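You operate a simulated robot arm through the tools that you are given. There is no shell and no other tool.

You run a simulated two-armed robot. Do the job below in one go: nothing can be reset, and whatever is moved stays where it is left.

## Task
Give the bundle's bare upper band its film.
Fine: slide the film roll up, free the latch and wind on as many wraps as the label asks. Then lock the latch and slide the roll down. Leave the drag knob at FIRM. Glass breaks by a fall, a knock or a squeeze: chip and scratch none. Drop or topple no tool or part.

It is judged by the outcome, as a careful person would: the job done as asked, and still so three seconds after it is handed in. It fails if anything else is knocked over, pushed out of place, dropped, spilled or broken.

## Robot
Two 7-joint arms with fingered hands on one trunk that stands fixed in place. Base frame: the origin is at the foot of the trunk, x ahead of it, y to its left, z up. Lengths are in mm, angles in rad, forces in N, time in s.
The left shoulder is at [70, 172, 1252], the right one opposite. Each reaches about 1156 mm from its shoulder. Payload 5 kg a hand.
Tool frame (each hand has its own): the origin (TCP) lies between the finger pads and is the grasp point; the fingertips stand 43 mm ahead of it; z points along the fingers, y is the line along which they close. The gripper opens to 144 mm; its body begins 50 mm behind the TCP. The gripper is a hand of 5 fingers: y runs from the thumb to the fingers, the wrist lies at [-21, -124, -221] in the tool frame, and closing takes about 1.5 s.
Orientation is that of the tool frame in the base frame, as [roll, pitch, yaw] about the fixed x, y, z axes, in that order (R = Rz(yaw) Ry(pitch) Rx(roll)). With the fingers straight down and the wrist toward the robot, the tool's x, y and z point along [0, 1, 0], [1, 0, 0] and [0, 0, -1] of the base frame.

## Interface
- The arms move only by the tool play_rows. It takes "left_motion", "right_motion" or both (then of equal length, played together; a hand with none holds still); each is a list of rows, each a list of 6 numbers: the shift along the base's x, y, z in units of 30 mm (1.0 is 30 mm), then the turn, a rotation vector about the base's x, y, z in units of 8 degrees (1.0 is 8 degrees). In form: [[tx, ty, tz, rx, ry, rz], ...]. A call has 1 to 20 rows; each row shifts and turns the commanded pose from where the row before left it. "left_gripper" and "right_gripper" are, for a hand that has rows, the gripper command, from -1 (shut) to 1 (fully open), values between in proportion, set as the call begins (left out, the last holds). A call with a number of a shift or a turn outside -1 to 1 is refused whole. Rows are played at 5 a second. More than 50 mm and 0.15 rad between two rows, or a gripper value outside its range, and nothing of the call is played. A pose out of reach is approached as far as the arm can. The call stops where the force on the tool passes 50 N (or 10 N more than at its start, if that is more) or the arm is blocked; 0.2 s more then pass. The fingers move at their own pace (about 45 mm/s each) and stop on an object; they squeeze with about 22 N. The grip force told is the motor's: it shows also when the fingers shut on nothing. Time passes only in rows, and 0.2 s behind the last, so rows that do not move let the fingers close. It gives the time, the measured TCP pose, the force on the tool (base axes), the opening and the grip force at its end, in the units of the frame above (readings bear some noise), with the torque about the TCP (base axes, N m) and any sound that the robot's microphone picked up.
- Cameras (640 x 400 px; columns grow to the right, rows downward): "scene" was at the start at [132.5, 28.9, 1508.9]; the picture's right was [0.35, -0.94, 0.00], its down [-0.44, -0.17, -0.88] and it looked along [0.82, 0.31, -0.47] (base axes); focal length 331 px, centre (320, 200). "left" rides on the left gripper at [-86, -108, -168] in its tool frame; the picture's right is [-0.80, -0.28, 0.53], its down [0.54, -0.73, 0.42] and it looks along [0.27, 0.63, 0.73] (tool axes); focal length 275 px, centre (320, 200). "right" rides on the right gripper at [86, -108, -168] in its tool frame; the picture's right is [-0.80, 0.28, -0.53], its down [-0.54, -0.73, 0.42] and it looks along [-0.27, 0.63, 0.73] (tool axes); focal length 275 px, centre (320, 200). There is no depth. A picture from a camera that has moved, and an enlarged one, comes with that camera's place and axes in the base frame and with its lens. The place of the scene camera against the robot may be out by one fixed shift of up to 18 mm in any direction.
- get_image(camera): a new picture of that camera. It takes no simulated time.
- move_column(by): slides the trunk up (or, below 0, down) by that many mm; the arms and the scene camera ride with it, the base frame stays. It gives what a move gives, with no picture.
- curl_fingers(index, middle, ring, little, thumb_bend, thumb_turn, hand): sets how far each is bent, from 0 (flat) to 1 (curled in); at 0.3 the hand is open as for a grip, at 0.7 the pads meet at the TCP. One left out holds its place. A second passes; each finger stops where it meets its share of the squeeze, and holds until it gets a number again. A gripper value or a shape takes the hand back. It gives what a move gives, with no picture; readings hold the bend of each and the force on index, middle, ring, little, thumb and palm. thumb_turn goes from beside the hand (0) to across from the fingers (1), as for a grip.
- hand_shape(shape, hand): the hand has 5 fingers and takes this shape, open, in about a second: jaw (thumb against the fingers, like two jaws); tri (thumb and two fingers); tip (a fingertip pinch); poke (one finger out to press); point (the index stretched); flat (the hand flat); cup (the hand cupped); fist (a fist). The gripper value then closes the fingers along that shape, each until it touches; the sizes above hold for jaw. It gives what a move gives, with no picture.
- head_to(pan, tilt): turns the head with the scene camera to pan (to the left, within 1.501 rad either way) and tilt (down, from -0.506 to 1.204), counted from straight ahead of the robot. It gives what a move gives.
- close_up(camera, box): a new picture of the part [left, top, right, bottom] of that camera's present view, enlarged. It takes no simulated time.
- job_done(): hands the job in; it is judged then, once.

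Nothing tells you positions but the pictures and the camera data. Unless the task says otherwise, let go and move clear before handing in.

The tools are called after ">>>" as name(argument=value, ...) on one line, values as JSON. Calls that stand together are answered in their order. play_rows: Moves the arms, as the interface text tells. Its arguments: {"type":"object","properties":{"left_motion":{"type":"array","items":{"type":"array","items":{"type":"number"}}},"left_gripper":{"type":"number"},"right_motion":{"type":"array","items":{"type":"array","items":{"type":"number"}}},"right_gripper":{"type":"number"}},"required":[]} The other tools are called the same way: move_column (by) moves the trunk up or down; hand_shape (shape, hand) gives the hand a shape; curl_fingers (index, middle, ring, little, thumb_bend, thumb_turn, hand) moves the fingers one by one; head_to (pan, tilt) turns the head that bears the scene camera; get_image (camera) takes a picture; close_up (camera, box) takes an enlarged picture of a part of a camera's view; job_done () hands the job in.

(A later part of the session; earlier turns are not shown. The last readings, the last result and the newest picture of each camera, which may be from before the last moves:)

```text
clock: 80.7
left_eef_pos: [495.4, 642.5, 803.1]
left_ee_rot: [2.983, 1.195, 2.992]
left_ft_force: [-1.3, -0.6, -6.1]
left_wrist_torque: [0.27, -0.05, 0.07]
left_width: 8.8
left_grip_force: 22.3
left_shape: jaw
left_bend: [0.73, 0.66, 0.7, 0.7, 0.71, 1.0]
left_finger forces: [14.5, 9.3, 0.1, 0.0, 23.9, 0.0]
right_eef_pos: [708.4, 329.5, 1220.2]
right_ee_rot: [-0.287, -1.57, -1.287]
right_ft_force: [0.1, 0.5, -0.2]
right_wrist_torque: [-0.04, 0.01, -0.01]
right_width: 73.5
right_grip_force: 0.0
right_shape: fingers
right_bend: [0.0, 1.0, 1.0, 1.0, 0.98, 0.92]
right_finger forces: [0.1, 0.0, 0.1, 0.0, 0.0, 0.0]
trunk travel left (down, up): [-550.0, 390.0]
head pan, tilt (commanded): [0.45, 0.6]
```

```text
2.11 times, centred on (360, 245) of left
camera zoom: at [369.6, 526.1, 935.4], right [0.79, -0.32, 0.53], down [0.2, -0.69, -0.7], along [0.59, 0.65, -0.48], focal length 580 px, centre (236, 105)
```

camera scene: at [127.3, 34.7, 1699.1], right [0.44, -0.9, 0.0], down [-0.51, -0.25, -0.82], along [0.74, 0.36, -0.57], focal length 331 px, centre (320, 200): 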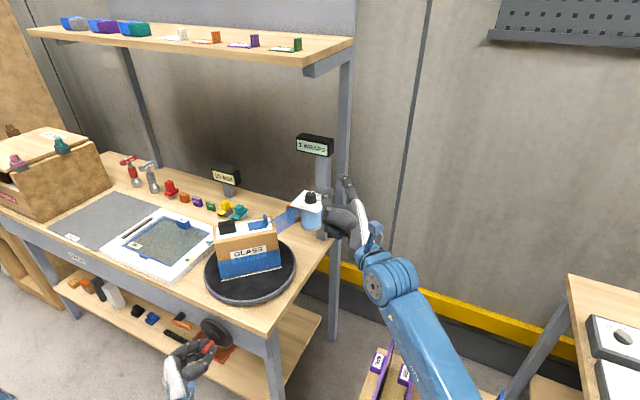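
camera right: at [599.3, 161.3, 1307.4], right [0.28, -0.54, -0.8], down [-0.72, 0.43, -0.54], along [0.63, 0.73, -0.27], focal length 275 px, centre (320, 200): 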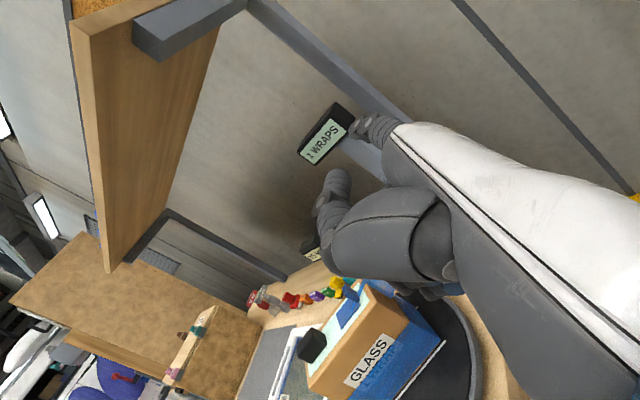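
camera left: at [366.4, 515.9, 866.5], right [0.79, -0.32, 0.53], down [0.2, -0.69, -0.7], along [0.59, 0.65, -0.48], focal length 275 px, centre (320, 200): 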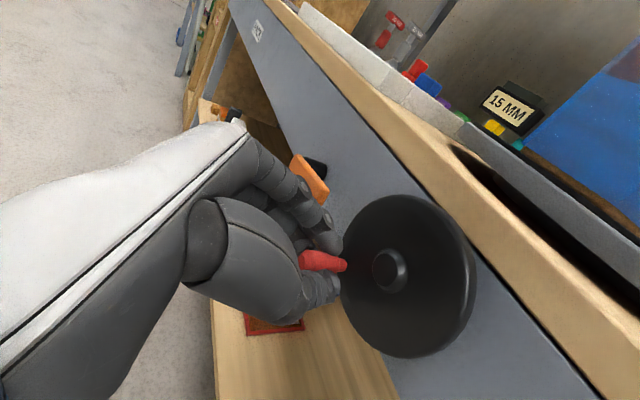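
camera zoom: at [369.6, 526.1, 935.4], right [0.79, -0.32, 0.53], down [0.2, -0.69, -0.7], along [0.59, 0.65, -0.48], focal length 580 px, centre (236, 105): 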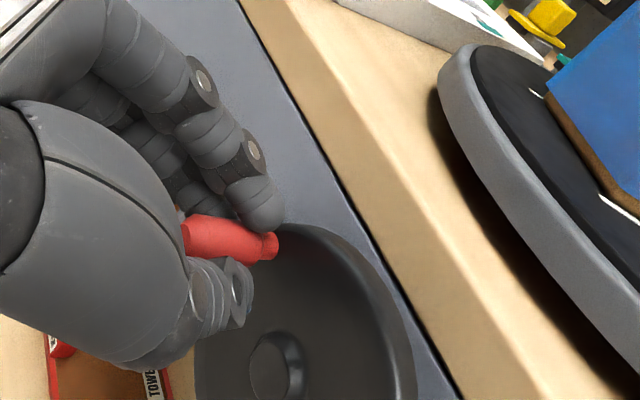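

The table is at about 238°. Continuing.

>>> play_rows(left_motion=[[0, -0.092, 0.12, 0, 0, 0], [0, -0.102, 0.111, 0, 0, 0], [0, -0.111, 0.102, 0, 0, 0], [0, -0.12, 0.092, 0, 0, 0], [0, -0.128, 0.081, 0, 0, 0], [0, 0, 0, 0, 0, 0]])

>>> close_up(camera="scene", box=[195, 180, 345, 310])

>>> close_up(camera="left", box=[240, 150, 480, 340])

>>> close_up(camera="scene", box=[290, 125, 340, 165])

```text
clock: 82.1
left_eef_pos: [493.0, 626.7, 819.1]
left_ee_rot: [2.984, 1.195, 2.995]
left_ft_force: [-7.4, 5.3, 4.0]
left_wrist_torque: [0.31, 0.04, 0.25]
left_width: 10.8
left_grip_force: 21.5
left_shape: jaw
left_bend: [0.73, 0.63, 0.7, 0.7, 0.75, 1.0]
left_finger forces: [0.0, 13.8, 0.0, 0.1, 14.5, 0.1]
right_eef_pos: [707.5, 329.7, 1220.8]
right_ee_rot: [-2.395, -1.57, 0.823]
right_ft_force: [-0.7, -0.5, 0.4]
right_wrist_torque: [0.0, -0.01, -0.02]
right_width: 73.3
right_grip_force: 0.1
right_shape: fingers
right_bend: [0.0, 1.0, 1.0, 1.0, 0.98, 0.92]
right_finger forces: [0.0, 0.0, 0.1, 0.1, 0.1, 0.0]
trunk travel left (down, up): [-550.0, 390.0]
head pan, tilt (commanded): [0.45, 0.6]
```

```text
3.08 times, centred on (270, 245) of scene
camera zoom: at [125.7, 35.4, 1699.3], right [0.44, -0.9, 0.0], down [-0.51, -0.25, -0.83], along [0.74, 0.36, -0.56], focal length 1019 px, centre (474, 62)
```

zoom: 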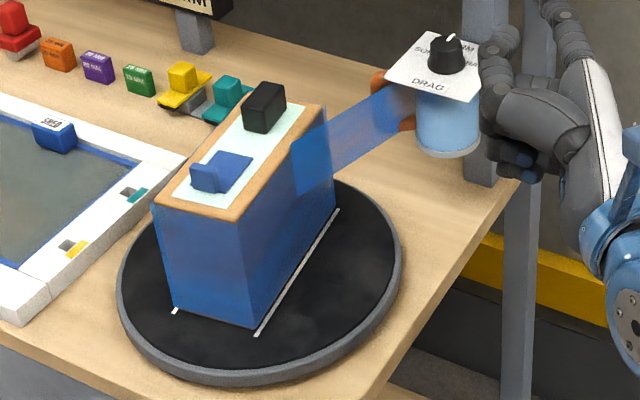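

```text
2.11 times, centred on (360, 245) of left
camera zoom: at [368.6, 509.4, 950.5], right [0.79, -0.32, 0.53], down [0.2, -0.69, -0.7], along [0.59, 0.66, -0.48], focal length 580 px, centre (236, 105)
```

zoom: 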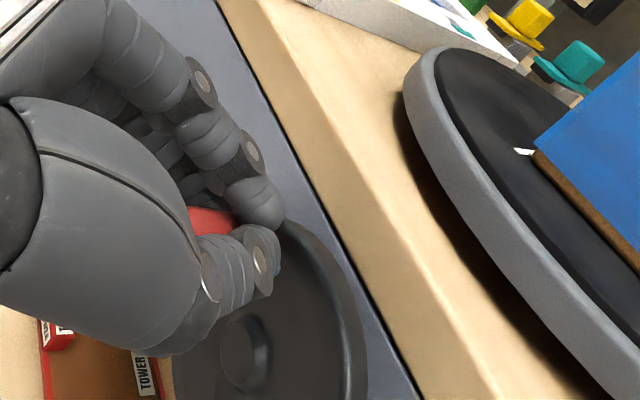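

```text
10.00 times, centred on (315, 145) of scene
camera zoom: at [125.7, 35.4, 1699.3], right [0.44, -0.9, 0.0], down [-0.51, -0.25, -0.83], along [0.74, 0.36, -0.56], focal length 3312 px, centre (370, 750)
```

zoom: 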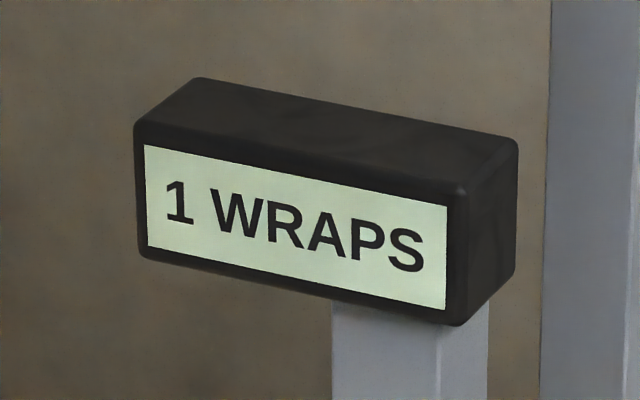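

The grip slid a little on the handle, which is now on middle and thumb. The table is at about 278°. I'll open slightly, re-centre on the handle, and re-grip before finishing the last part.

>>> play_rows(left_gripper=-0.5, left_motion=[[0, 0, 0, 0, 0, 0], [0, 0, 0, 0, 0, 0], [0, 0, 0, 0, 0, 0], [0, 0.05, -0.07, 0, 0, 0], [0, 0.05, -0.07, 0, 0, 0], [0, 0, 0, 0, 0, 0]])

>>> close_up(camera="left", box=[240, 150, 480, 340])

>>> close_up(camera="scene", box=[150, 270, 270, 370])

>>> close_up(camera="scene", box=[195, 180, 345, 310])

```text
clock: 83.5
left_eef_pos: [494.5, 627.8, 812.1]
left_ee_rot: [2.986, 1.196, 2.994]
left_ft_force: [-0.5, -0.2, 0.6]
left_wrist_torque: [-0.02, 0.0, -0.01]
left_width: 35.9
left_grip_force: 0.0
left_shape: jaw
left_bend: [0.74, 0.56, 0.54, 0.51, 0.74, 1.0]
left_finger forces: [0.0, 0.0, 0.0, 0.0, 0.0, 0.0]
right_eef_pos: [709.1, 327.7, 1220.3]
right_ee_rot: [-0.28, -1.57, -1.294]
right_ft_force: [0.0, 0.2, 0.1]
right_wrist_torque: [0.0, -0.01, -0.04]
right_width: 73.6
right_grip_force: 0.1
right_shape: fingers
right_bend: [0.0, 1.0, 1.0, 1.0, 0.98, 0.92]
right_finger forces: [0.1, 0.1, 0.1, 0.0, 0.1, 0.0]
trunk travel left (down, up): [-550.0, 390.0]
head pan, tilt (commanded): [0.45, 0.6]
```

```text
2.11 times, centred on (360, 245) of left
camera zoom: at [369.6, 512.1, 945.3], right [0.79, -0.32, 0.53], down [0.2, -0.69, -0.7], along [0.59, 0.65, -0.48], focal length 580 px, centre (236, 105)
```

zoom: 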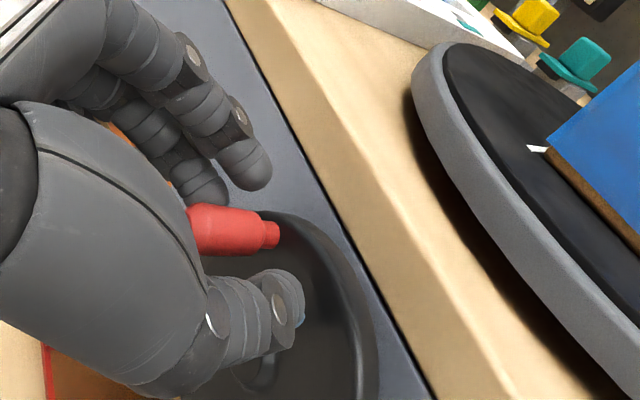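

```text
4.00 times, centred on (210, 320) of scene
camera zoom: at [126.7, 35.0, 1699.1], right [0.44, -0.9, 0.0], down [-0.51, -0.25, -0.82], along [0.74, 0.36, -0.57], focal length 1325 px, centre (760, -280)
```

zoom: 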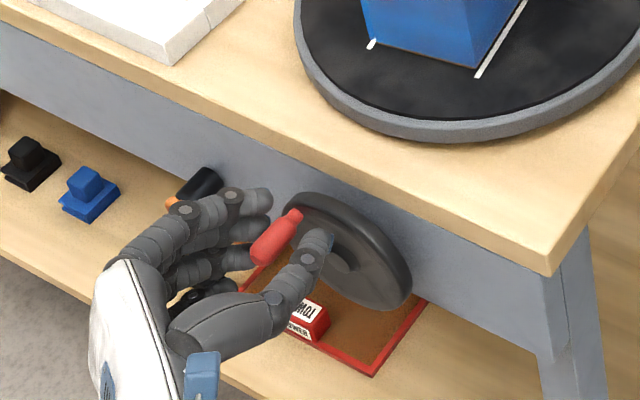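

```text
3.08 times, centred on (270, 245) of scene
camera zoom: at [126.7, 35.0, 1699.1], right [0.44, -0.9, 0.0], down [-0.51, -0.25, -0.82], along [0.74, 0.36, -0.57], focal length 1019 px, centre (474, 62)
```

zoom: 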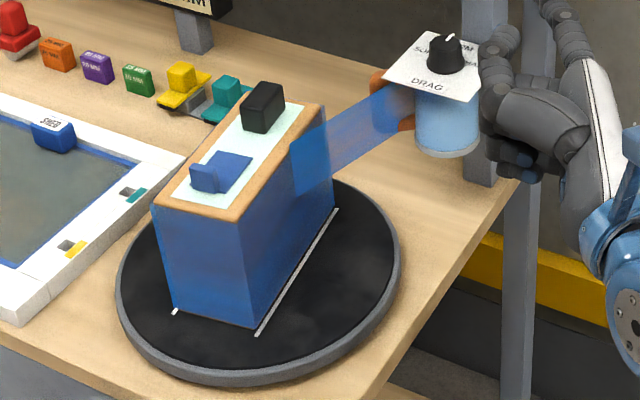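

The table held its place. The handle is nicely between the fingers again, so I'll re-grip.

>>> play_rows(left_gripper=-1, left_motion=[[0, 0, 0, 0, 0, 0], [0, 0, 0, 0, 0, 0], [0, 0, 0, 0, 0, 0], [0, 0, 0, 0, 0, 0], [0, 0, 0, 0, 0, 0]])

>>> close_up(camera="left", box=[240, 150, 480, 340])

```text
clock: 84.7
left_eef_pos: [494.8, 627.8, 812.2]
left_ee_rot: [2.989, 1.194, 2.998]
left_ft_force: [0.2, -2.3, 0.1]
left_wrist_torque: [-0.02, -0.08, -0.02]
left_width: 9.6
left_grip_force: 21.8
left_shape: jaw
left_bend: [0.71, 0.63, 0.7, 0.7, 0.72, 1.0]
left_finger forces: [8.6, 5.9, 0.0, 0.0, 16.1, 0.0]
right_eef_pos: [707.9, 328.1, 1220.0]
right_ee_rot: [2.478, -1.569, 2.231]
right_ft_force: [1.2, -0.4, 0.2]
right_wrist_torque: [-0.03, 0.01, -0.01]
right_width: 73.8
right_grip_force: 0.0
right_shape: fingers
right_bend: [0.0, 1.0, 1.0, 1.0, 0.98, 0.92]
right_finger forces: [0.0, 0.0, 0.0, 0.1, 0.0, 0.1]
trunk travel left (down, up): [-550.0, 390.0]
head pan, tilt (commanded): [0.45, 0.6]
```

```text
2.11 times, centred on (360, 245) of left
camera zoom: at [369.8, 511.9, 945.3], right [0.79, -0.32, 0.53], down [0.2, -0.69, -0.7], along [0.59, 0.65, -0.48], focal length 580 px, centre (236, 105)
```

zoom: 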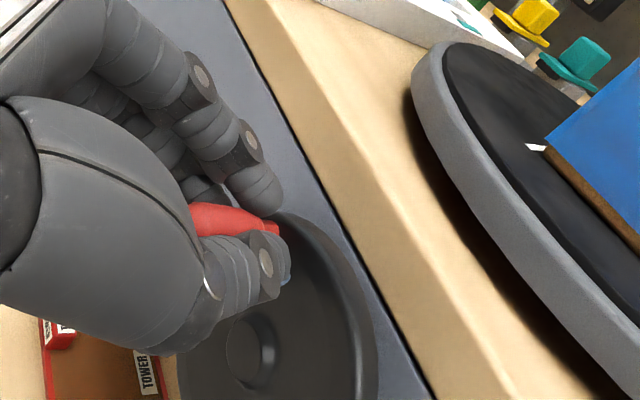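

Grip is good again. I'll continue over the top of the circle.

>>> play_rows(left_motion=[[0, -0.123, 0.075, 0, 0, 0], [0, -0.134, 0.068, 0, 0, 0], [0, -0.14, 0.055, 0, 0, 0], [0, -0.144, 0.043, 0, 0, 0], [0, 0, 0, 0, 0, 0]])

>>> close_up(camera="scene", box=[195, 180, 345, 310])

>>> close_up(camera="left", box=[240, 150, 480, 340])

```text
clock: 85.9
left_eef_pos: [495.3, 612.5, 821.6]
left_ee_rot: [2.978, 1.198, 2.987]
left_ft_force: [2.2, 4.0, 8.2]
left_wrist_torque: [0.26, -0.34, 0.21]
left_width: 9.7
left_grip_force: 22.2
left_shape: jaw
left_bend: [0.71, 0.61, 0.7, 0.7, 0.72, 1.0]
left_finger forces: [14.5, 8.5, 0.0, 0.0, 13.9, 0.0]
right_eef_pos: [708.1, 328.9, 1220.6]
right_ee_rot: [-2.942, -1.57, 1.366]
right_ft_force: [0.2, 0.2, -0.3]
right_wrist_torque: [0.01, 0.02, 0.01]
right_width: 73.6
right_grip_force: 0.1
right_shape: fingers
right_bend: [0.0, 1.0, 1.0, 1.0, 0.98, 0.92]
right_finger forces: [0.0, 0.0, 0.0, 0.0, 0.0, 0.0]
trunk travel left (down, up): [-550.0, 390.0]
head pan, tilt (commanded): [0.45, 0.6]
```

```text
3.08 times, centred on (270, 245) of scene
camera zoom: at [126.5, 34.9, 1699.2], right [0.44, -0.9, 0.0], down [-0.51, -0.25, -0.83], along [0.74, 0.36, -0.56], focal length 1019 px, centre (474, 62)
```

zoom: 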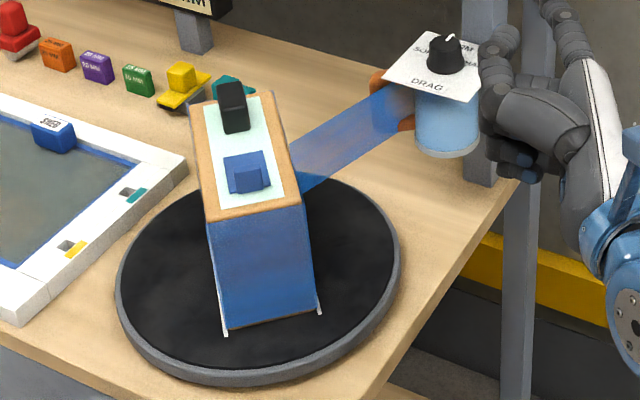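

```text
2.11 times, centred on (360, 245) of left
camera zoom: at [369.4, 495.2, 954.5], right [0.79, -0.32, 0.53], down [0.2, -0.69, -0.7], along [0.59, 0.65, -0.48], focal length 580 px, centre (236, 105)
```

zoom: 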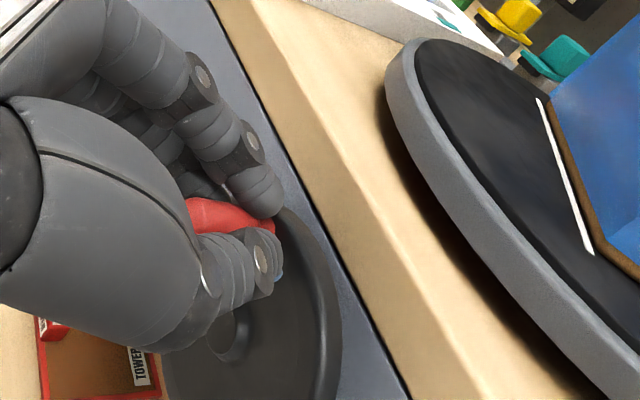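

The table is at about 313°. About 47° of table, roughly 24° of crank, remains. Continuing carefully.

>>> play_rows(left_motion=[[0, -0.148, 0.045, 0, 0, 0], [0, -0.15, 0.025, 0, 0, 0], [0, -0.151, 0.007, 0, 0, 0], [0, 0, 0, 0, 0, 0]])

>>> close_up(camera="scene", box=[195, 180, 345, 310])

>>> close_up(camera="left", box=[240, 150, 480, 340])

>>> close_up(camera="scene", box=[290, 125, 340, 165])

```text
clock: 86.9
left_eef_pos: [495.4, 598.1, 826.0]
left_ee_rot: [2.981, 1.197, 2.988]
left_ft_force: [-2.9, 4.2, 21.1]
left_wrist_torque: [0.52, -0.8, 0.31]
left_width: 10.0
left_grip_force: 22.1
left_shape: jaw
left_bend: [0.71, 0.61, 0.7, 0.7, 0.74, 1.0]
left_finger forces: [22.0, 9.1, 0.0, 0.1, 13.4, 0.0]
right_eef_pos: [706.0, 327.4, 1222.6]
right_ee_rot: [2.126, -1.57, 2.582]
right_ft_force: [0.9, -0.3, -0.4]
right_wrist_torque: [0.02, -0.01, 0.02]
right_width: 73.6
right_grip_force: 0.0
right_shape: fingers
right_bend: [0.0, 1.0, 1.0, 1.0, 0.98, 0.92]
right_finger forces: [0.0, 0.0, 0.1, 0.1, 0.1, 0.1]
trunk travel left (down, up): [-550.0, 390.0]
head pan, tilt (commanded): [0.45, 0.6]
```

```text
3.08 times, centred on (270, 245) of scene
camera zoom: at [124.5, 33.5, 1699.5], right [0.44, -0.9, 0.0], down [-0.51, -0.25, -0.83], along [0.74, 0.36, -0.56], focal length 1019 px, centre (474, 62)
```

zoom: 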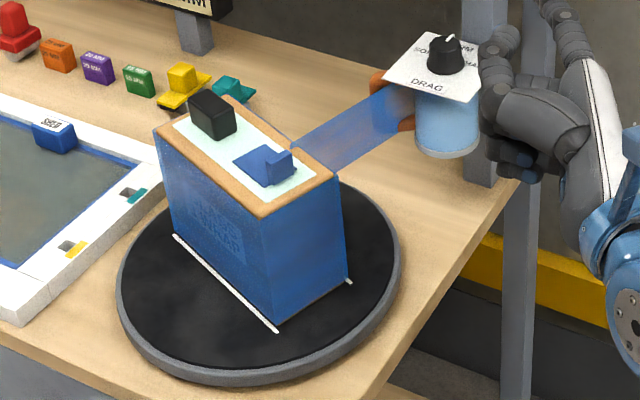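

```text
2.11 times, centred on (360, 245) of left
camera zoom: at [368.7, 481.4, 957.7], right [0.78, -0.32, 0.53], down [0.2, -0.69, -0.7], along [0.59, 0.66, -0.47], focal length 580 px, centre (236, 105)
```

zoom: 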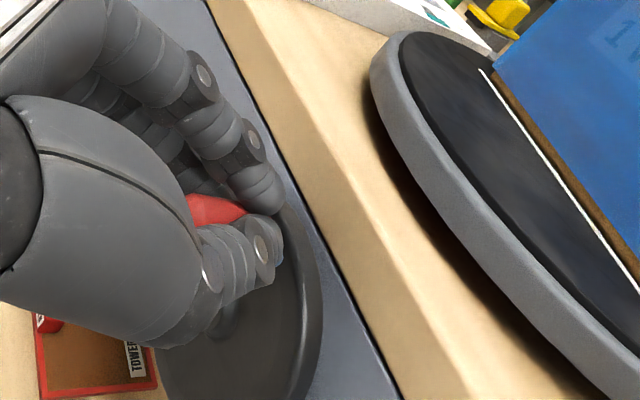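

```text
10.00 times, centred on (315, 145) of scene
camera zoom: at [124.5, 33.5, 1699.5], right [0.44, -0.9, 0.0], down [-0.51, -0.25, -0.83], along [0.74, 0.36, -0.56], focal length 3312 px, centre (370, 750)
```

zoom: 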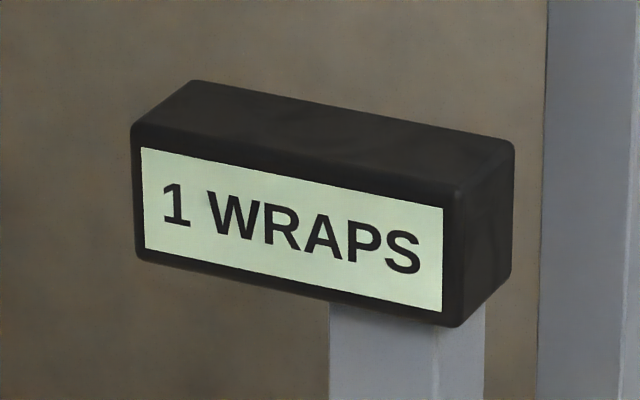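

The table is at about 341°, with about 19° left. The handle is pushing the hand up (z +21 N), so I'll raise slightly while making the last 10° of crank.

>>> play_rows(left_motion=[[0, 0, 0.12, 0, 0, 0], [0, -0.1, 0.04, 0, 0, 0], [0, -0.1, 0, 0, 0, 0], [0, 0, 0, 0, 0, 0]])

>>> close_up(camera="scene", box=[195, 180, 345, 310])

>>> close_up(camera="left", box=[240, 150, 480, 340])

>>> close_up(camera="scene", box=[290, 125, 340, 165])

```text
clock: 87.9
left_eef_pos: [493.5, 594.0, 828.6]
left_ee_rot: [2.977, 1.197, 2.986]
left_ft_force: [-1.9, 2.5, 2.5]
left_wrist_torque: [0.2, -0.08, 0.21]
left_width: 10.3
left_grip_force: 22.5
left_shape: jaw
left_bend: [0.71, 0.61, 0.7, 0.7, 0.74, 1.0]
left_finger forces: [11.1, 11.0, 0.0, 0.0, 13.7, 0.0]
right_eef_pos: [707.9, 328.7, 1220.3]
right_ee_rot: [-1.842, -1.569, 0.268]
right_ft_force: [-0.8, -1.0, 0.2]
right_wrist_torque: [0.01, 0.0, 0.01]
right_width: 74.0
right_grip_force: 0.0
right_shape: fingers
right_bend: [0.0, 1.0, 1.0, 1.0, 0.98, 0.92]
right_finger forces: [0.0, 0.1, 0.0, 0.1, 0.0, 0.1]
trunk travel left (down, up): [-550.0, 390.0]
head pan, tilt (commanded): [0.45, 0.6]
```

```text
3.08 times, centred on (270, 245) of scene
camera zoom: at [126.1, 35.0, 1699.0], right [0.44, -0.9, 0.0], down [-0.51, -0.25, -0.83], along [0.74, 0.36, -0.56], focal length 1019 px, centre (474, 62)
```

zoom: 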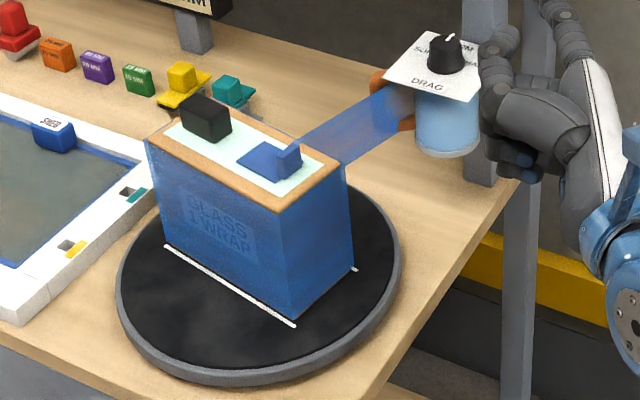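

```text
2.11 times, centred on (360, 245) of left
camera zoom: at [369.6, 478.0, 960.4], right [0.79, -0.32, 0.53], down [0.19, -0.69, -0.7], along [0.59, 0.65, -0.48], focal length 580 px, centre (236, 105)
```

zoom: 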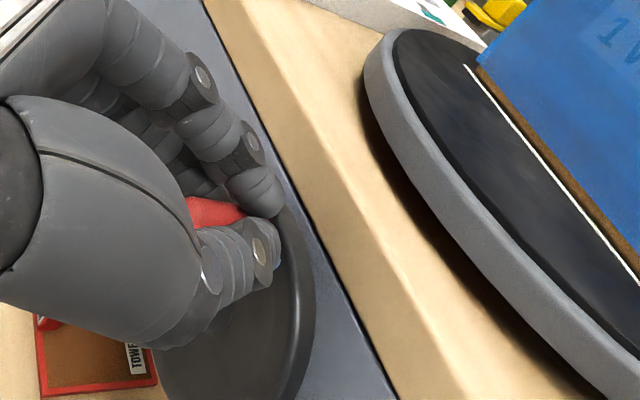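

```text
10.00 times, centred on (315, 145) of scene
camera zoom: at [126.1, 35.0, 1699.0], right [0.44, -0.9, 0.0], down [-0.51, -0.25, -0.83], along [0.74, 0.36, -0.56], focal length 3312 px, centre (370, 750)
```

zoom: 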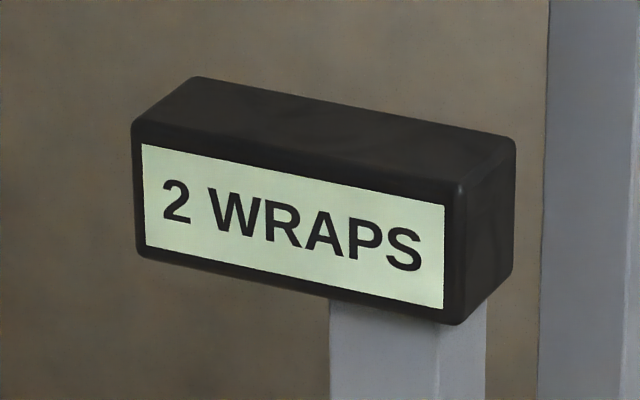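

The counter now shows 2 WRAPS: one on the lower band plus one on the upper. The bundle is about 8° short of square with the bench, so I'll nudge the crank a touch to finish the full turn.

>>> play_rows(left_motion=[[0, -0.07, 0, 0, 0, 0], [0, -0.06, 0, 0, 0, 0], [0, 0, 0, 0, 0, 0]])

>>> close_up(camera="scene", box=[195, 180, 345, 310])

>>> get_image(camera="scene")

>>> get_image(camera="left")

```text
clock: 88.7
left_eef_pos: [495.6, 594.4, 830.4]
left_ee_rot: [2.957, 1.192, 2.966]
left_ft_force: [-6.9, 0.4, -10.3]
left_wrist_torque: [-0.13, 0.36, 0.1]
left_width: 9.8
left_grip_force: 21.8
left_shape: jaw
left_bend: [0.72, 0.61, 0.7, 0.7, 0.74, 1.0]
left_finger forces: [7.2, 14.9, 0.0, 0.1, 12.6, 0.0]
right_eef_pos: [707.7, 329.7, 1219.3]
right_ee_rot: [1.922, -1.569, 2.788]
right_ft_force: [0.0, 0.4, -0.3]
right_wrist_torque: [0.03, 0.0, -0.01]
right_width: 73.6
right_grip_force: 0.1
right_shape: fingers
right_bend: [0.0, 1.0, 1.0, 1.0, 0.98, 0.92]
right_finger forces: [0.0, 0.0, 0.1, 0.1, 0.0, 0.0]
trunk travel left (down, up): [-550.0, 390.0]
head pan, tilt (commanded): [0.45, 0.6]
```

```text
3.08 times, centred on (270, 245) of scene
camera zoom: at [127.0, 36.1, 1698.9], right [0.44, -0.9, 0.0], down [-0.51, -0.25, -0.82], along [0.74, 0.36, -0.57], focal length 1019 px, centre (474, 62)
```

zoom: 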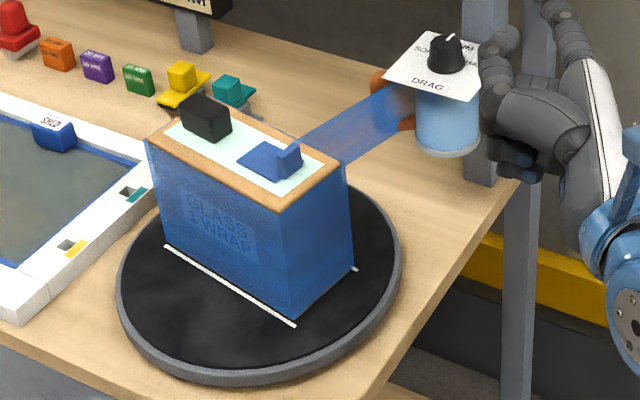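

```text
taken
camera scene: at [127.0, 36.1, 1698.9], right [0.44, -0.9, 0.0], down [-0.51, -0.25, -0.82], along [0.74, 0.36, -0.57], focal length 331 px, centre (320, 200)
```

scene: 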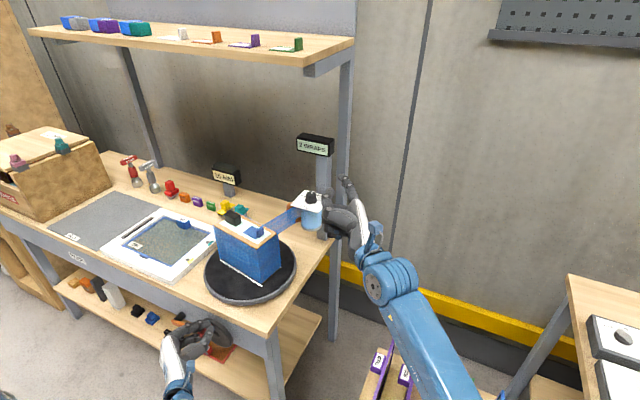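

```text
taken
camera left: at [370.1, 477.6, 961.9], right [0.79, -0.32, 0.53], down [0.19, -0.68, -0.71], along [0.59, 0.66, -0.47], focal length 275 px, centre (320, 200)
```

left: 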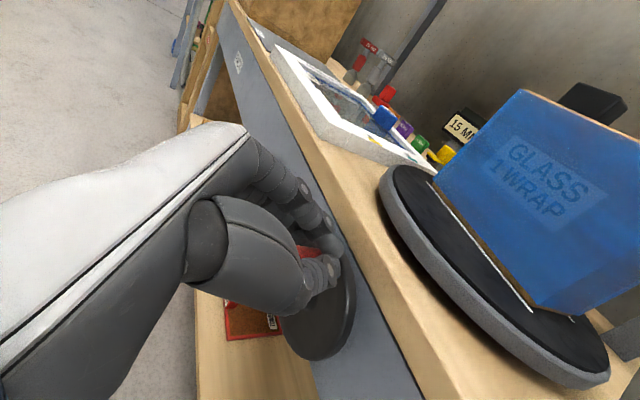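

The table didn't move on that last nudge, and the arm shows little y-force, so it may be near a joint limit. I'll measure the bundle's squareness precisely from the left camera.

>>> close_up(camera="left", box=[370, 120, 640, 390])

>>> close_up(camera="scene", box=[200, 200, 310, 310])

>>> close_up(camera="scene", box=[150, 290, 270, 390])

```text
1.48 times, centred on (505, 255) of left
camera zoom: at [370.1, 477.6, 961.9], right [0.79, -0.32, 0.53], down [0.19, -0.68, -0.71], along [0.59, 0.66, -0.47], focal length 408 px, centre (46, 118)
```

zoom: 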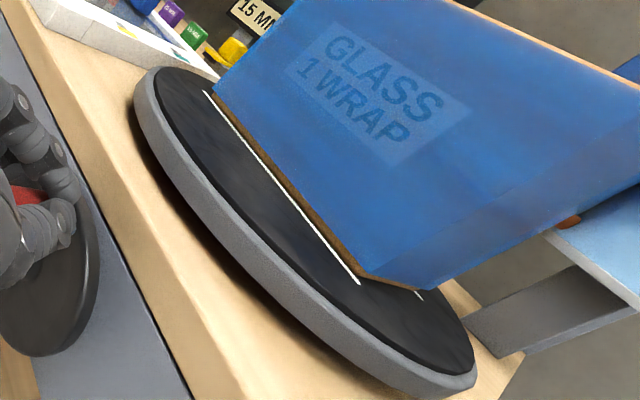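

```text
3.64 times, centred on (255, 255) of scene
camera zoom: at [127.0, 36.1, 1698.9], right [0.44, -0.9, 0.0], down [-0.51, -0.25, -0.82], along [0.74, 0.36, -0.57], focal length 1204 px, centre (556, 0)
```

zoom: 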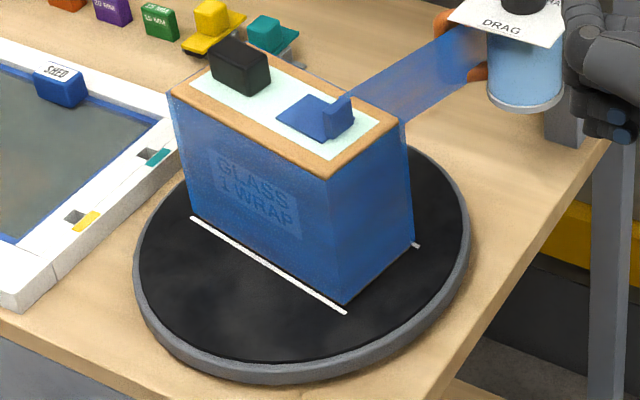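

```text
4.00 times, centred on (210, 340) of scene
camera zoom: at [127.0, 36.1, 1698.9], right [0.44, -0.9, 0.0], down [-0.51, -0.25, -0.82], along [0.74, 0.36, -0.57], focal length 1325 px, centre (760, -360)
```

zoom: 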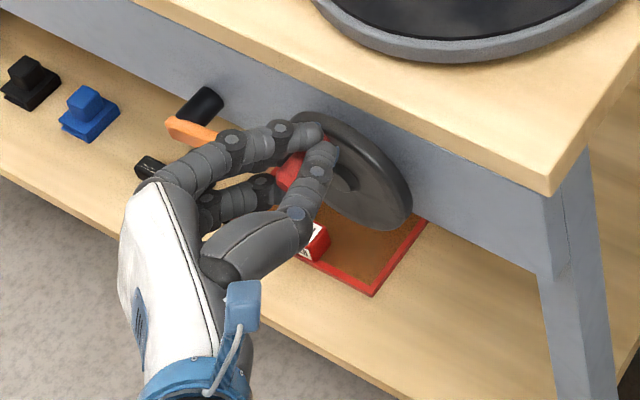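

The bundle is about 9° short of a square full turn, and the arm is near a limit in this pose. I'll release the handle and back away, then finish the last bit by pushing the handle from its left with the comfortable forward-tilted pose.

>>> play_rows(left_gripper=-0.1, left_motion=[[0, 0, 0, 0, 0, 0], [0, 0, 0, 0, 0, 0], [0, 0, 0, 0, 0, 0], [0, 0, 0, 0, 0, 0], [-0.3, 0, 0, 0, 0, 0], [-0.5, 0, 0, 0, 0, 0], [-0.5, 0, 0, 0, 0, 0], [-0.5, 0, 0, 0, 0, 0], [0, 0, 0, 0, 0, 0]])

>>> get_image(camera="left")

>>> close_up(camera="scene", box=[150, 200, 310, 390])

```text
clock: 90.9
left_eef_pos: [498.9, 593.2, 858.4]
left_ee_rot: [2.939, 1.265, 2.952]
left_ft_force: [0.0, 0.2, 2.9]
left_wrist_torque: [0.0, 0.2, 0.0]
left_width: 64.9
left_grip_force: 0.0
left_shape: jaw
left_bend: [0.74, 0.47, 0.44, 0.42, 0.72, 1.0]
left_finger forces: [0.0, 0.0, 0.0, 0.0, 0.0, 0.1]
right_eef_pos: [719.8, 332.8, 1214.9]
right_ee_rot: [-1.613, -1.561, 0.04]
right_ft_force: [-2.0, -0.8, 2.5]
right_wrist_torque: [-0.19, 0.08, -0.22]
right_width: 73.6
right_grip_force: 0.2
right_shape: fingers
right_bend: [0.0, 1.0, 1.0, 1.0, 0.98, 0.92]
right_finger forces: [0.0, 0.1, 0.0, 0.0, 0.0, 0.0]
trunk travel left (down, up): [-550.0, 390.0]
head pan, tilt (commanded): [0.45, 0.6]
stopped in row 9 (left hand): the arm was blocked; the commanded pose is now the measured one
```

```text
taken
camera left: at [364.5, 477.0, 981.7], right [0.75, -0.32, 0.59], down [0.25, -0.69, -0.69], along [0.62, 0.66, -0.43], focal length 275 px, centre (320, 200)
```

left: 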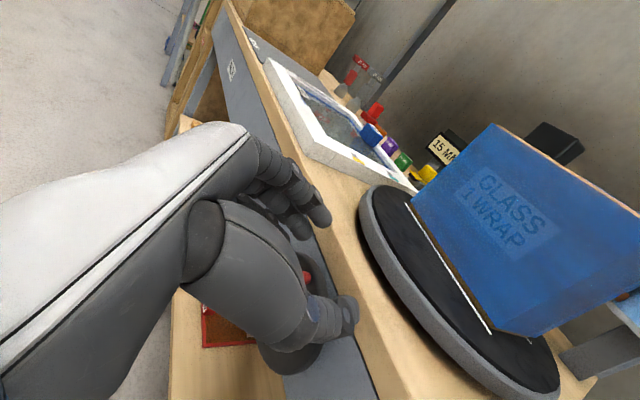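

```text
2.11 times, centred on (230, 295) of scene
camera zoom: at [143.8, 39.5, 1700.2], right [0.44, -0.9, 0.0], down [-0.52, -0.25, -0.82], along [0.74, 0.36, -0.57], focal length 697 px, centre (510, 0)
```

zoom: 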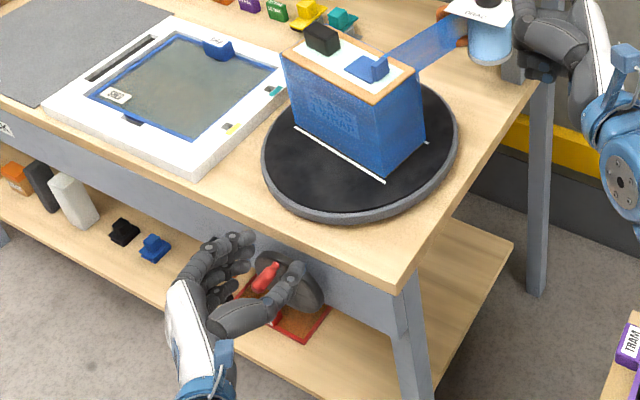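

The hand couldn't retreat because the forearm was bearing on the robot's own body. The trunk camera shifted, though nothing touched the bench. I'll relieve that by tilting the hand back up and raising it, which brings the wrist forward.

>>> play_rows(left_motion=[[0.05, 0, 0.4, 0, 1.0, 0], [0, 0, 0.4, 0, 1.0, 0], [0, 0, 0.4, 0, 1.0, 0], [0, 0, 0.4, 0, 1.0, 0], [0, 0, 0.4, 0, 1.0, 0], [0, 0, 0, 0, 0, 0]])

>>> get_image(camera="left")

>>> get_image(camera="scene")

```text
clock: 91.5
left_eef_pos: [488.3, 675.8, 930.6]
left_ee_rot: [2.753, 0.931, 2.782]
left_ft_force: [1.4, 0.5, -1.0]
left_wrist_torque: [-0.02, -0.01, 0.01]
left_width: 64.7
left_grip_force: 0.0
left_shape: jaw
left_bend: [0.74, 0.47, 0.44, 0.42, 0.72, 1.0]
left_finger forces: [0.0, 0.0, 0.0, 0.0, 0.1, 0.0]
right_eef_pos: [716.0, 329.7, 1214.8]
right_ee_rot: [-2.406, -1.565, 0.831]
right_ft_force: [1.8, 0.2, -0.7]
right_wrist_torque: [0.16, -0.02, 0.15]
right_width: 73.7
right_grip_force: 0.1
right_shape: fingers
right_bend: [0.0, 1.0, 1.0, 1.0, 0.98, 0.92]
right_finger forces: [0.0, 0.1, 0.0, 0.1, 0.0, 0.1]
trunk travel left (down, up): [-550.0, 390.0]
head pan, tilt (commanded): [0.45, 0.6]
stopped in row 3 (left hand): the arm was blocked; the commanded pose is now the measured one
```

```text
taken
camera left: at [392.5, 535.8, 1065.8], right [0.88, -0.39, 0.28], down [0.02, -0.55, -0.83], along [0.48, 0.73, -0.48], focal length 275 px, centre (320, 200)
```

left: 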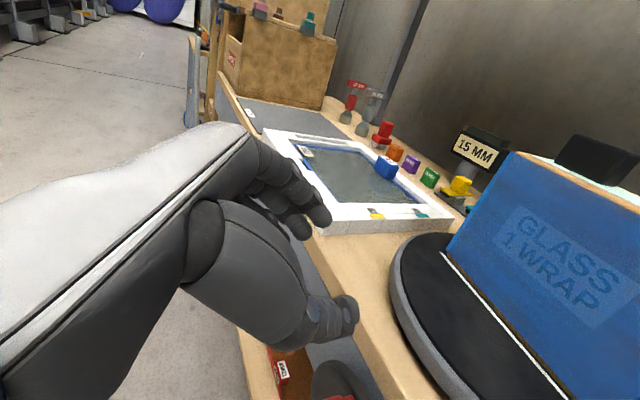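

```text
taken
camera scene: at [135.8, 37.6, 1697.8], right [0.44, -0.9, 0.0], down [-0.51, -0.25, -0.82], along [0.74, 0.36, -0.57], focal length 331 px, centre (320, 200)
```

scene: 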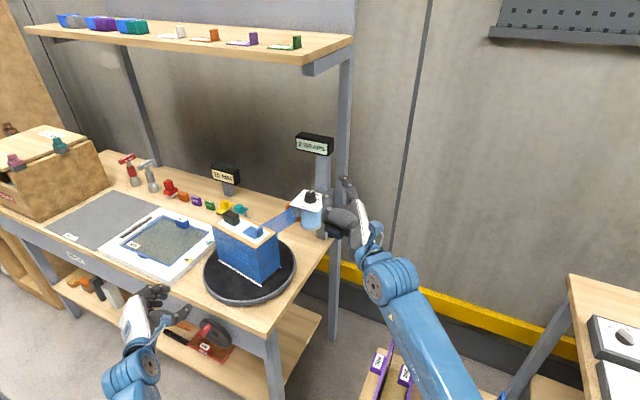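

The arm sprang free of the body jam. Nothing on the bench was touched. I'll let it settle and check.

>>> play_rows(left_motion=[[0, 0, 0, 0, 0, 0], [0, 0, 0, 0, 0, 0], [0, 0, 0, 0, 0, 0]])

>>> get_image(camera="scene")

>>> get_image(camera="right")

```text
clock: 92.3
left_eef_pos: [480.1, 674.3, 934.8]
left_ee_rot: [2.747, 0.938, 2.776]
left_ft_force: [-0.4, -0.5, -0.1]
left_wrist_torque: [-0.02, 0.0, 0.02]
left_width: 64.7
left_grip_force: 0.1
left_shape: jaw
left_bend: [0.74, 0.47, 0.44, 0.42, 0.72, 1.0]
left_finger forces: [0.1, 0.1, 0.0, 0.0, 0.0, 0.0]
right_eef_pos: [706.9, 328.0, 1219.5]
right_ee_rot: [2.362, -1.57, 2.348]
right_ft_force: [-0.1, 0.5, 0.0]
right_wrist_torque: [-0.01, -0.02, -0.01]
right_width: 73.6
right_grip_force: 0.0
right_shape: fingers
right_bend: [0.0, 1.0, 1.0, 1.0, 0.98, 0.92]
right_finger forces: [0.0, 0.0, 0.1, 0.0, 0.0, 0.1]
trunk travel left (down, up): [-550.0, 390.0]
head pan, tilt (commanded): [0.45, 0.6]
```

```text
taken
camera scene: at [125.4, 35.1, 1699.2], right [0.44, -0.9, 0.0], down [-0.51, -0.25, -0.83], along [0.74, 0.36, -0.56], focal length 331 px, centre (320, 200)
```

scene: 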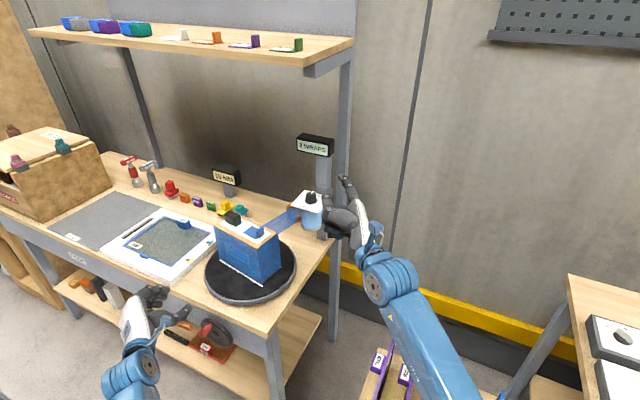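

```text
taken
camera right: at [598.0, 161.5, 1307.9], right [0.28, -0.54, -0.8], down [-0.72, 0.42, -0.54], along [0.63, 0.73, -0.27], focal length 275 px, centre (320, 200)
```

right: 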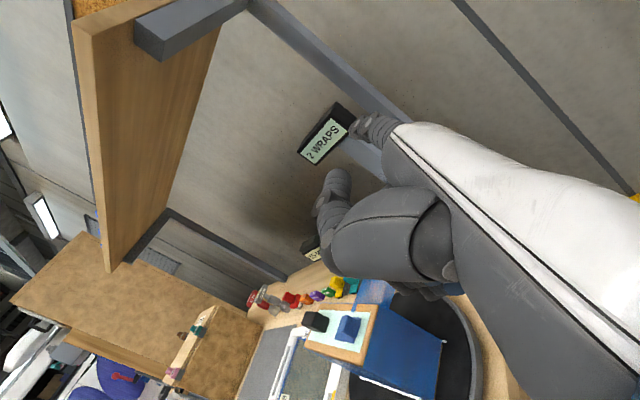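

Everything settled back, and the table and counter are unchanged. Now I'll rotate the left hand to the forward-tilted pose, closed, to finish the last few degrees by pushing the handle from the left.

>>> play_rows(left_gripper=-1, left_motion=[[0, 0, 0, 0.575, 0.296, -0.684], [0, 0, 0, 0.575, 0.296, -0.684], [0, 0, 0, 0.575, 0.296, -0.684], [0, 0, 0, 0.575, 0.296, -0.684], [0, 0, 0, 0.575, 0.296, -0.684], [0, 0, 0, 0.575, 0.296, -0.684], [0, 0, 0, 0.575, 0.296, -0.684], [0, 0, 0, 0.575, 0.296, -0.684], [0, 0, 0, 0.575, 0.296, -0.684], [0, 0, 0, 0.575, 0.296, -0.684], [0, 0, 0, 0.575, 0.296, -0.684], [0, 0, 0, 0, 0, 0]])

>>> get_image(camera="left")

>>> get_image(camera="scene")

```text
clock: 94.9
left_eef_pos: [480.6, 673.6, 934.9]
left_ee_rot: [2.617, -0.004, 1.571]
left_ft_force: [0.3, 0.2, 0.4]
left_wrist_torque: [0.0, -0.01, -0.01]
left_width: 0.0
left_grip_force: 22.3
left_shape: jaw
left_bend: [0.7, 0.7, 0.7, 0.7, 0.59, 1.0]
left_finger forces: [0.0, 0.1, 0.0, 0.0, 0.0, 0.1]
right_eef_pos: [708.6, 327.8, 1220.2]
right_ee_rot: [-1.427, -1.57, -0.146]
right_ft_force: [-0.5, 0.1, 0.0]
right_wrist_torque: [0.03, 0.01, 0.01]
right_width: 73.6
right_grip_force: 0.2
right_shape: fingers
right_bend: [0.0, 1.0, 1.0, 1.0, 0.98, 0.92]
right_finger forces: [0.1, 0.0, 0.0, 0.0, 0.0, 0.0]
trunk travel left (down, up): [-550.0, 390.0]
head pan, tilt (commanded): [0.45, 0.6]
```

```text
taken
camera left: at [303.4, 587.2, 1023.8], right [0.02, -0.79, -0.61], down [-0.42, 0.54, -0.73], along [0.91, 0.27, -0.32], focal length 275 px, centre (320, 200)
```

left: 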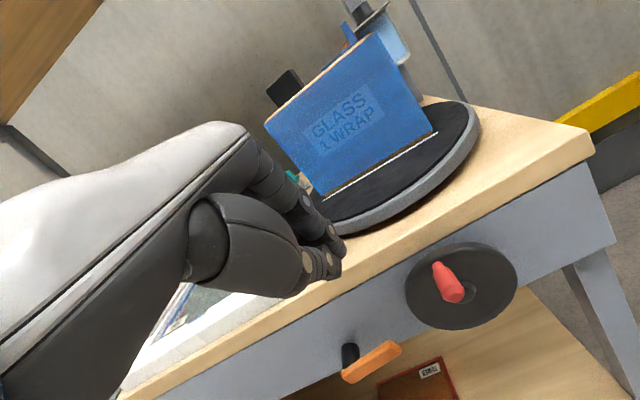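

```text
taken
camera scene: at [126.3, 35.0, 1699.1], right [0.44, -0.9, 0.0], down [-0.51, -0.25, -0.83], along [0.74, 0.36, -0.56], focal length 331 px, centre (320, 200)
```

scene: 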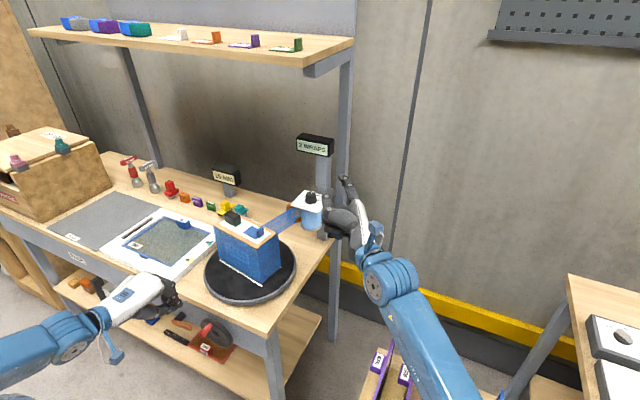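

Now there's a clear view of bundle, wheel and lever together. I'll zoom to measure the squareness and handle position.

>>> close_up(camera="left", box=[380, 220, 540, 350])

>>> close_up(camera="left", box=[250, 0, 610, 240])

```text
3.08 times, centred on (460, 285) of left
camera zoom: at [303.4, 587.2, 1023.8], right [0.02, -0.79, -0.61], down [-0.42, 0.54, -0.73], along [0.91, 0.27, -0.32], focal length 847 px, centre (-111, -62)
```

zoom: 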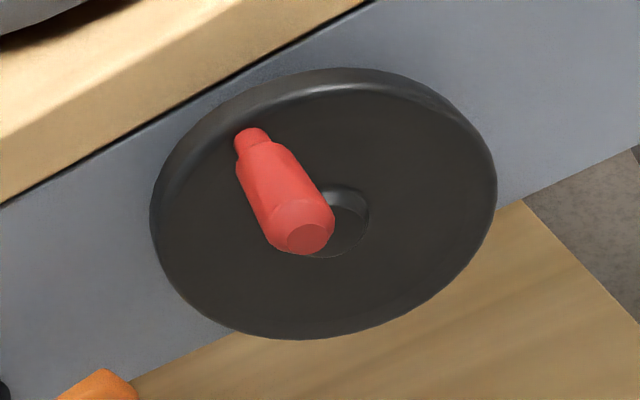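

```text
1.67 times, centred on (430, 120) of left
camera zoom: at [303.4, 587.2, 1023.8], right [0.02, -0.79, -0.61], down [-0.42, 0.54, -0.73], along [0.91, 0.27, -0.32], focal length 459 px, centre (137, 333)
```

zoom: 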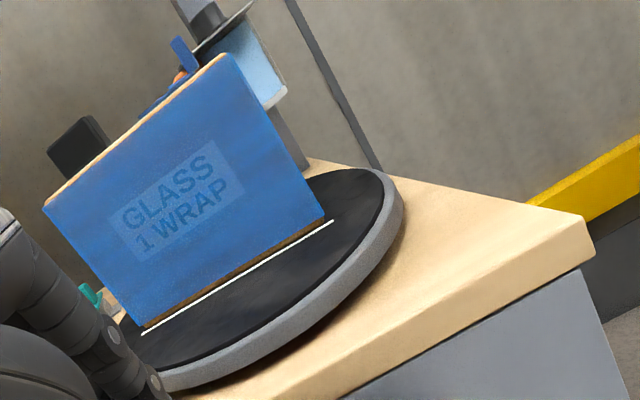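

By the scene camera the bundle is about 8–9° short of square, roughly 4–5 mm of handle travel. I'll bring the closed hand down on the left of the handle.

>>> play_rows(left_motion=[[0.15, 0.02, -0.71, 0, 0, 0], [0.15, 0.02, -0.71, 0, 0, 0], [0.15, 0.02, -0.71, 0, 0, 0], [0.15, 0.02, -0.71, 0, 0, 0], [0.15, 0.02, -0.71, 0, 0, 0], [0, 0, 0, 0, 0, 0]])

>>> get_image(camera="left")

>>> close_up(camera="scene", box=[120, 270, 260, 380])

```text
clock: 96.3
left_eef_pos: [503.9, 676.1, 828.7]
left_ee_rot: [2.618, -0.002, 1.571]
left_ft_force: [0.1, -0.4, 0.1]
left_wrist_torque: [-0.01, 0.0, 0.02]
left_width: 0.0
left_grip_force: 22.2
left_shape: jaw
left_bend: [0.7, 0.7, 0.7, 0.7, 0.59, 1.0]
left_finger forces: [0.1, 0.0, 0.0, 0.0, 0.1, 0.0]
right_eef_pos: [707.6, 327.8, 1219.0]
right_ee_rot: [-2.963, -1.57, 1.387]
right_ft_force: [0.7, -0.3, -0.6]
right_wrist_torque: [0.0, 0.01, -0.01]
right_width: 73.8
right_grip_force: 0.0
right_shape: fingers
right_bend: [0.0, 1.0, 1.0, 1.0, 0.98, 0.92]
right_finger forces: [0.0, 0.0, 0.1, 0.0, 0.1, 0.1]
trunk travel left (down, up): [-550.0, 390.0]
head pan, tilt (commanded): [0.45, 0.6]
```

```text
taken
camera left: at [325.3, 589.7, 918.2], right [0.02, -0.79, -0.61], down [-0.42, 0.54, -0.73], along [0.91, 0.27, -0.32], focal length 275 px, centre (320, 200)
```

left: 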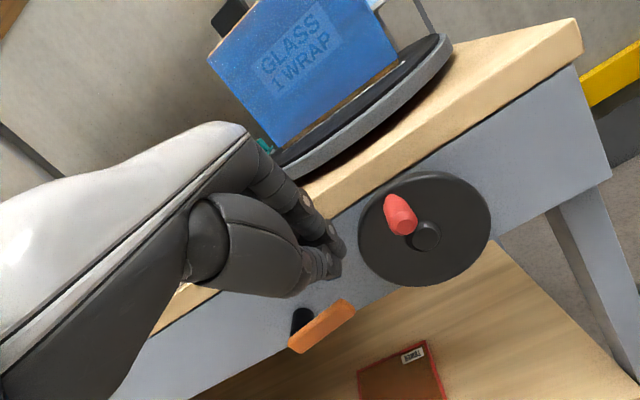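

```text
3.64 times, centred on (190, 325) of scene
camera zoom: at [126.3, 34.8, 1699.1], right [0.44, -0.9, 0.0], down [-0.51, -0.25, -0.83], along [0.74, 0.36, -0.56], focal length 1204 px, centre (793, -254)
```

zoom: 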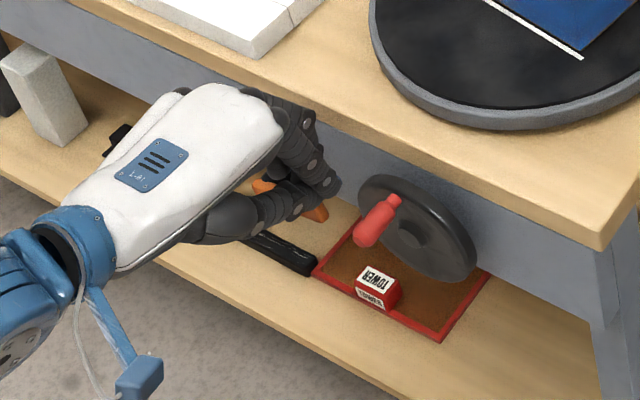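

The hand is left of the handle with a clear path. I'll approach in −y, then push in tiny steps.

>>> play_rows(left_motion=[[0, -0.3, -0.1, 0, 0, 0], [0, -0.3, -0.1, 0, 0, 0], [0, -0.2, 0, 0, 0, 0], [0, -0.1, 0, 0, 0, 0], [0, -0.1, 0, 0, 0, 0], [0, -0.1, 0, 0, 0, 0], [0, 0, 0, 0, 0, 0]])

>>> get_image(camera="left")

>>> close_up(camera="scene", box=[200, 200, 310, 310])

```text
clock: 97.9
left_eef_pos: [503.0, 643.7, 822.4]
left_ee_rot: [2.616, -0.001, 1.57]
left_ft_force: [-0.4, -0.4, -0.2]
left_wrist_torque: [0.01, -0.01, 0.03]
left_width: 0.0
left_grip_force: 22.2
left_shape: jaw
left_bend: [0.7, 0.7, 0.7, 0.7, 0.59, 1.0]
left_finger forces: [0.0, 0.1, 0.0, 0.0, 0.1, 0.0]
right_eef_pos: [708.6, 328.6, 1220.3]
right_ee_rot: [-1.852, -1.57, 0.277]
right_ft_force: [-0.2, 0.6, -0.3]
right_wrist_torque: [0.01, 0.0, -0.02]
right_width: 73.9
right_grip_force: 0.1
right_shape: fingers
right_bend: [0.0, 1.0, 1.0, 1.0, 0.98, 0.92]
right_finger forces: [0.0, 0.0, 0.0, 0.0, 0.1, 0.0]
trunk travel left (down, up): [-550.0, 390.0]
head pan, tilt (commanded): [0.45, 0.6]
```

```text
taken
camera left: at [325.6, 557.3, 911.0], right [0.02, -0.8, -0.61], down [-0.42, 0.54, -0.73], along [0.91, 0.27, -0.32], focal length 275 px, centre (320, 200)
```

left: 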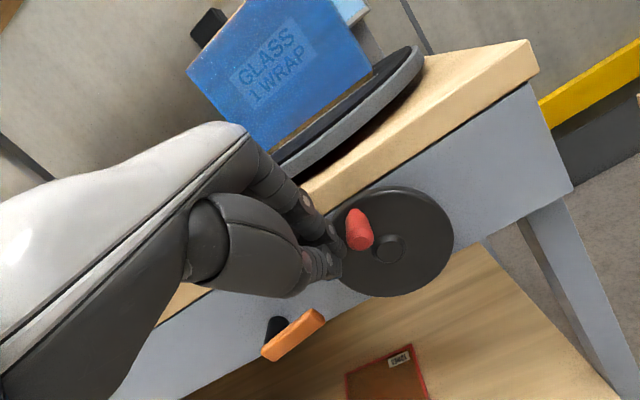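

```text
3.64 times, centred on (255, 255) of scene
camera zoom: at [126.7, 35.2, 1699.1], right [0.44, -0.9, 0.0], down [-0.51, -0.25, -0.82], along [0.74, 0.36, -0.57], focal length 1204 px, centre (556, 0)
```

zoom: 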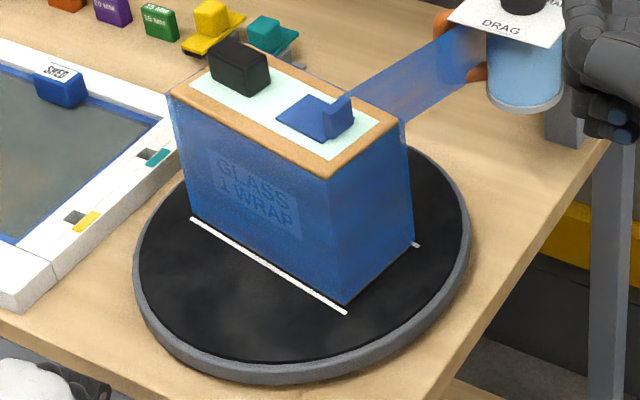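

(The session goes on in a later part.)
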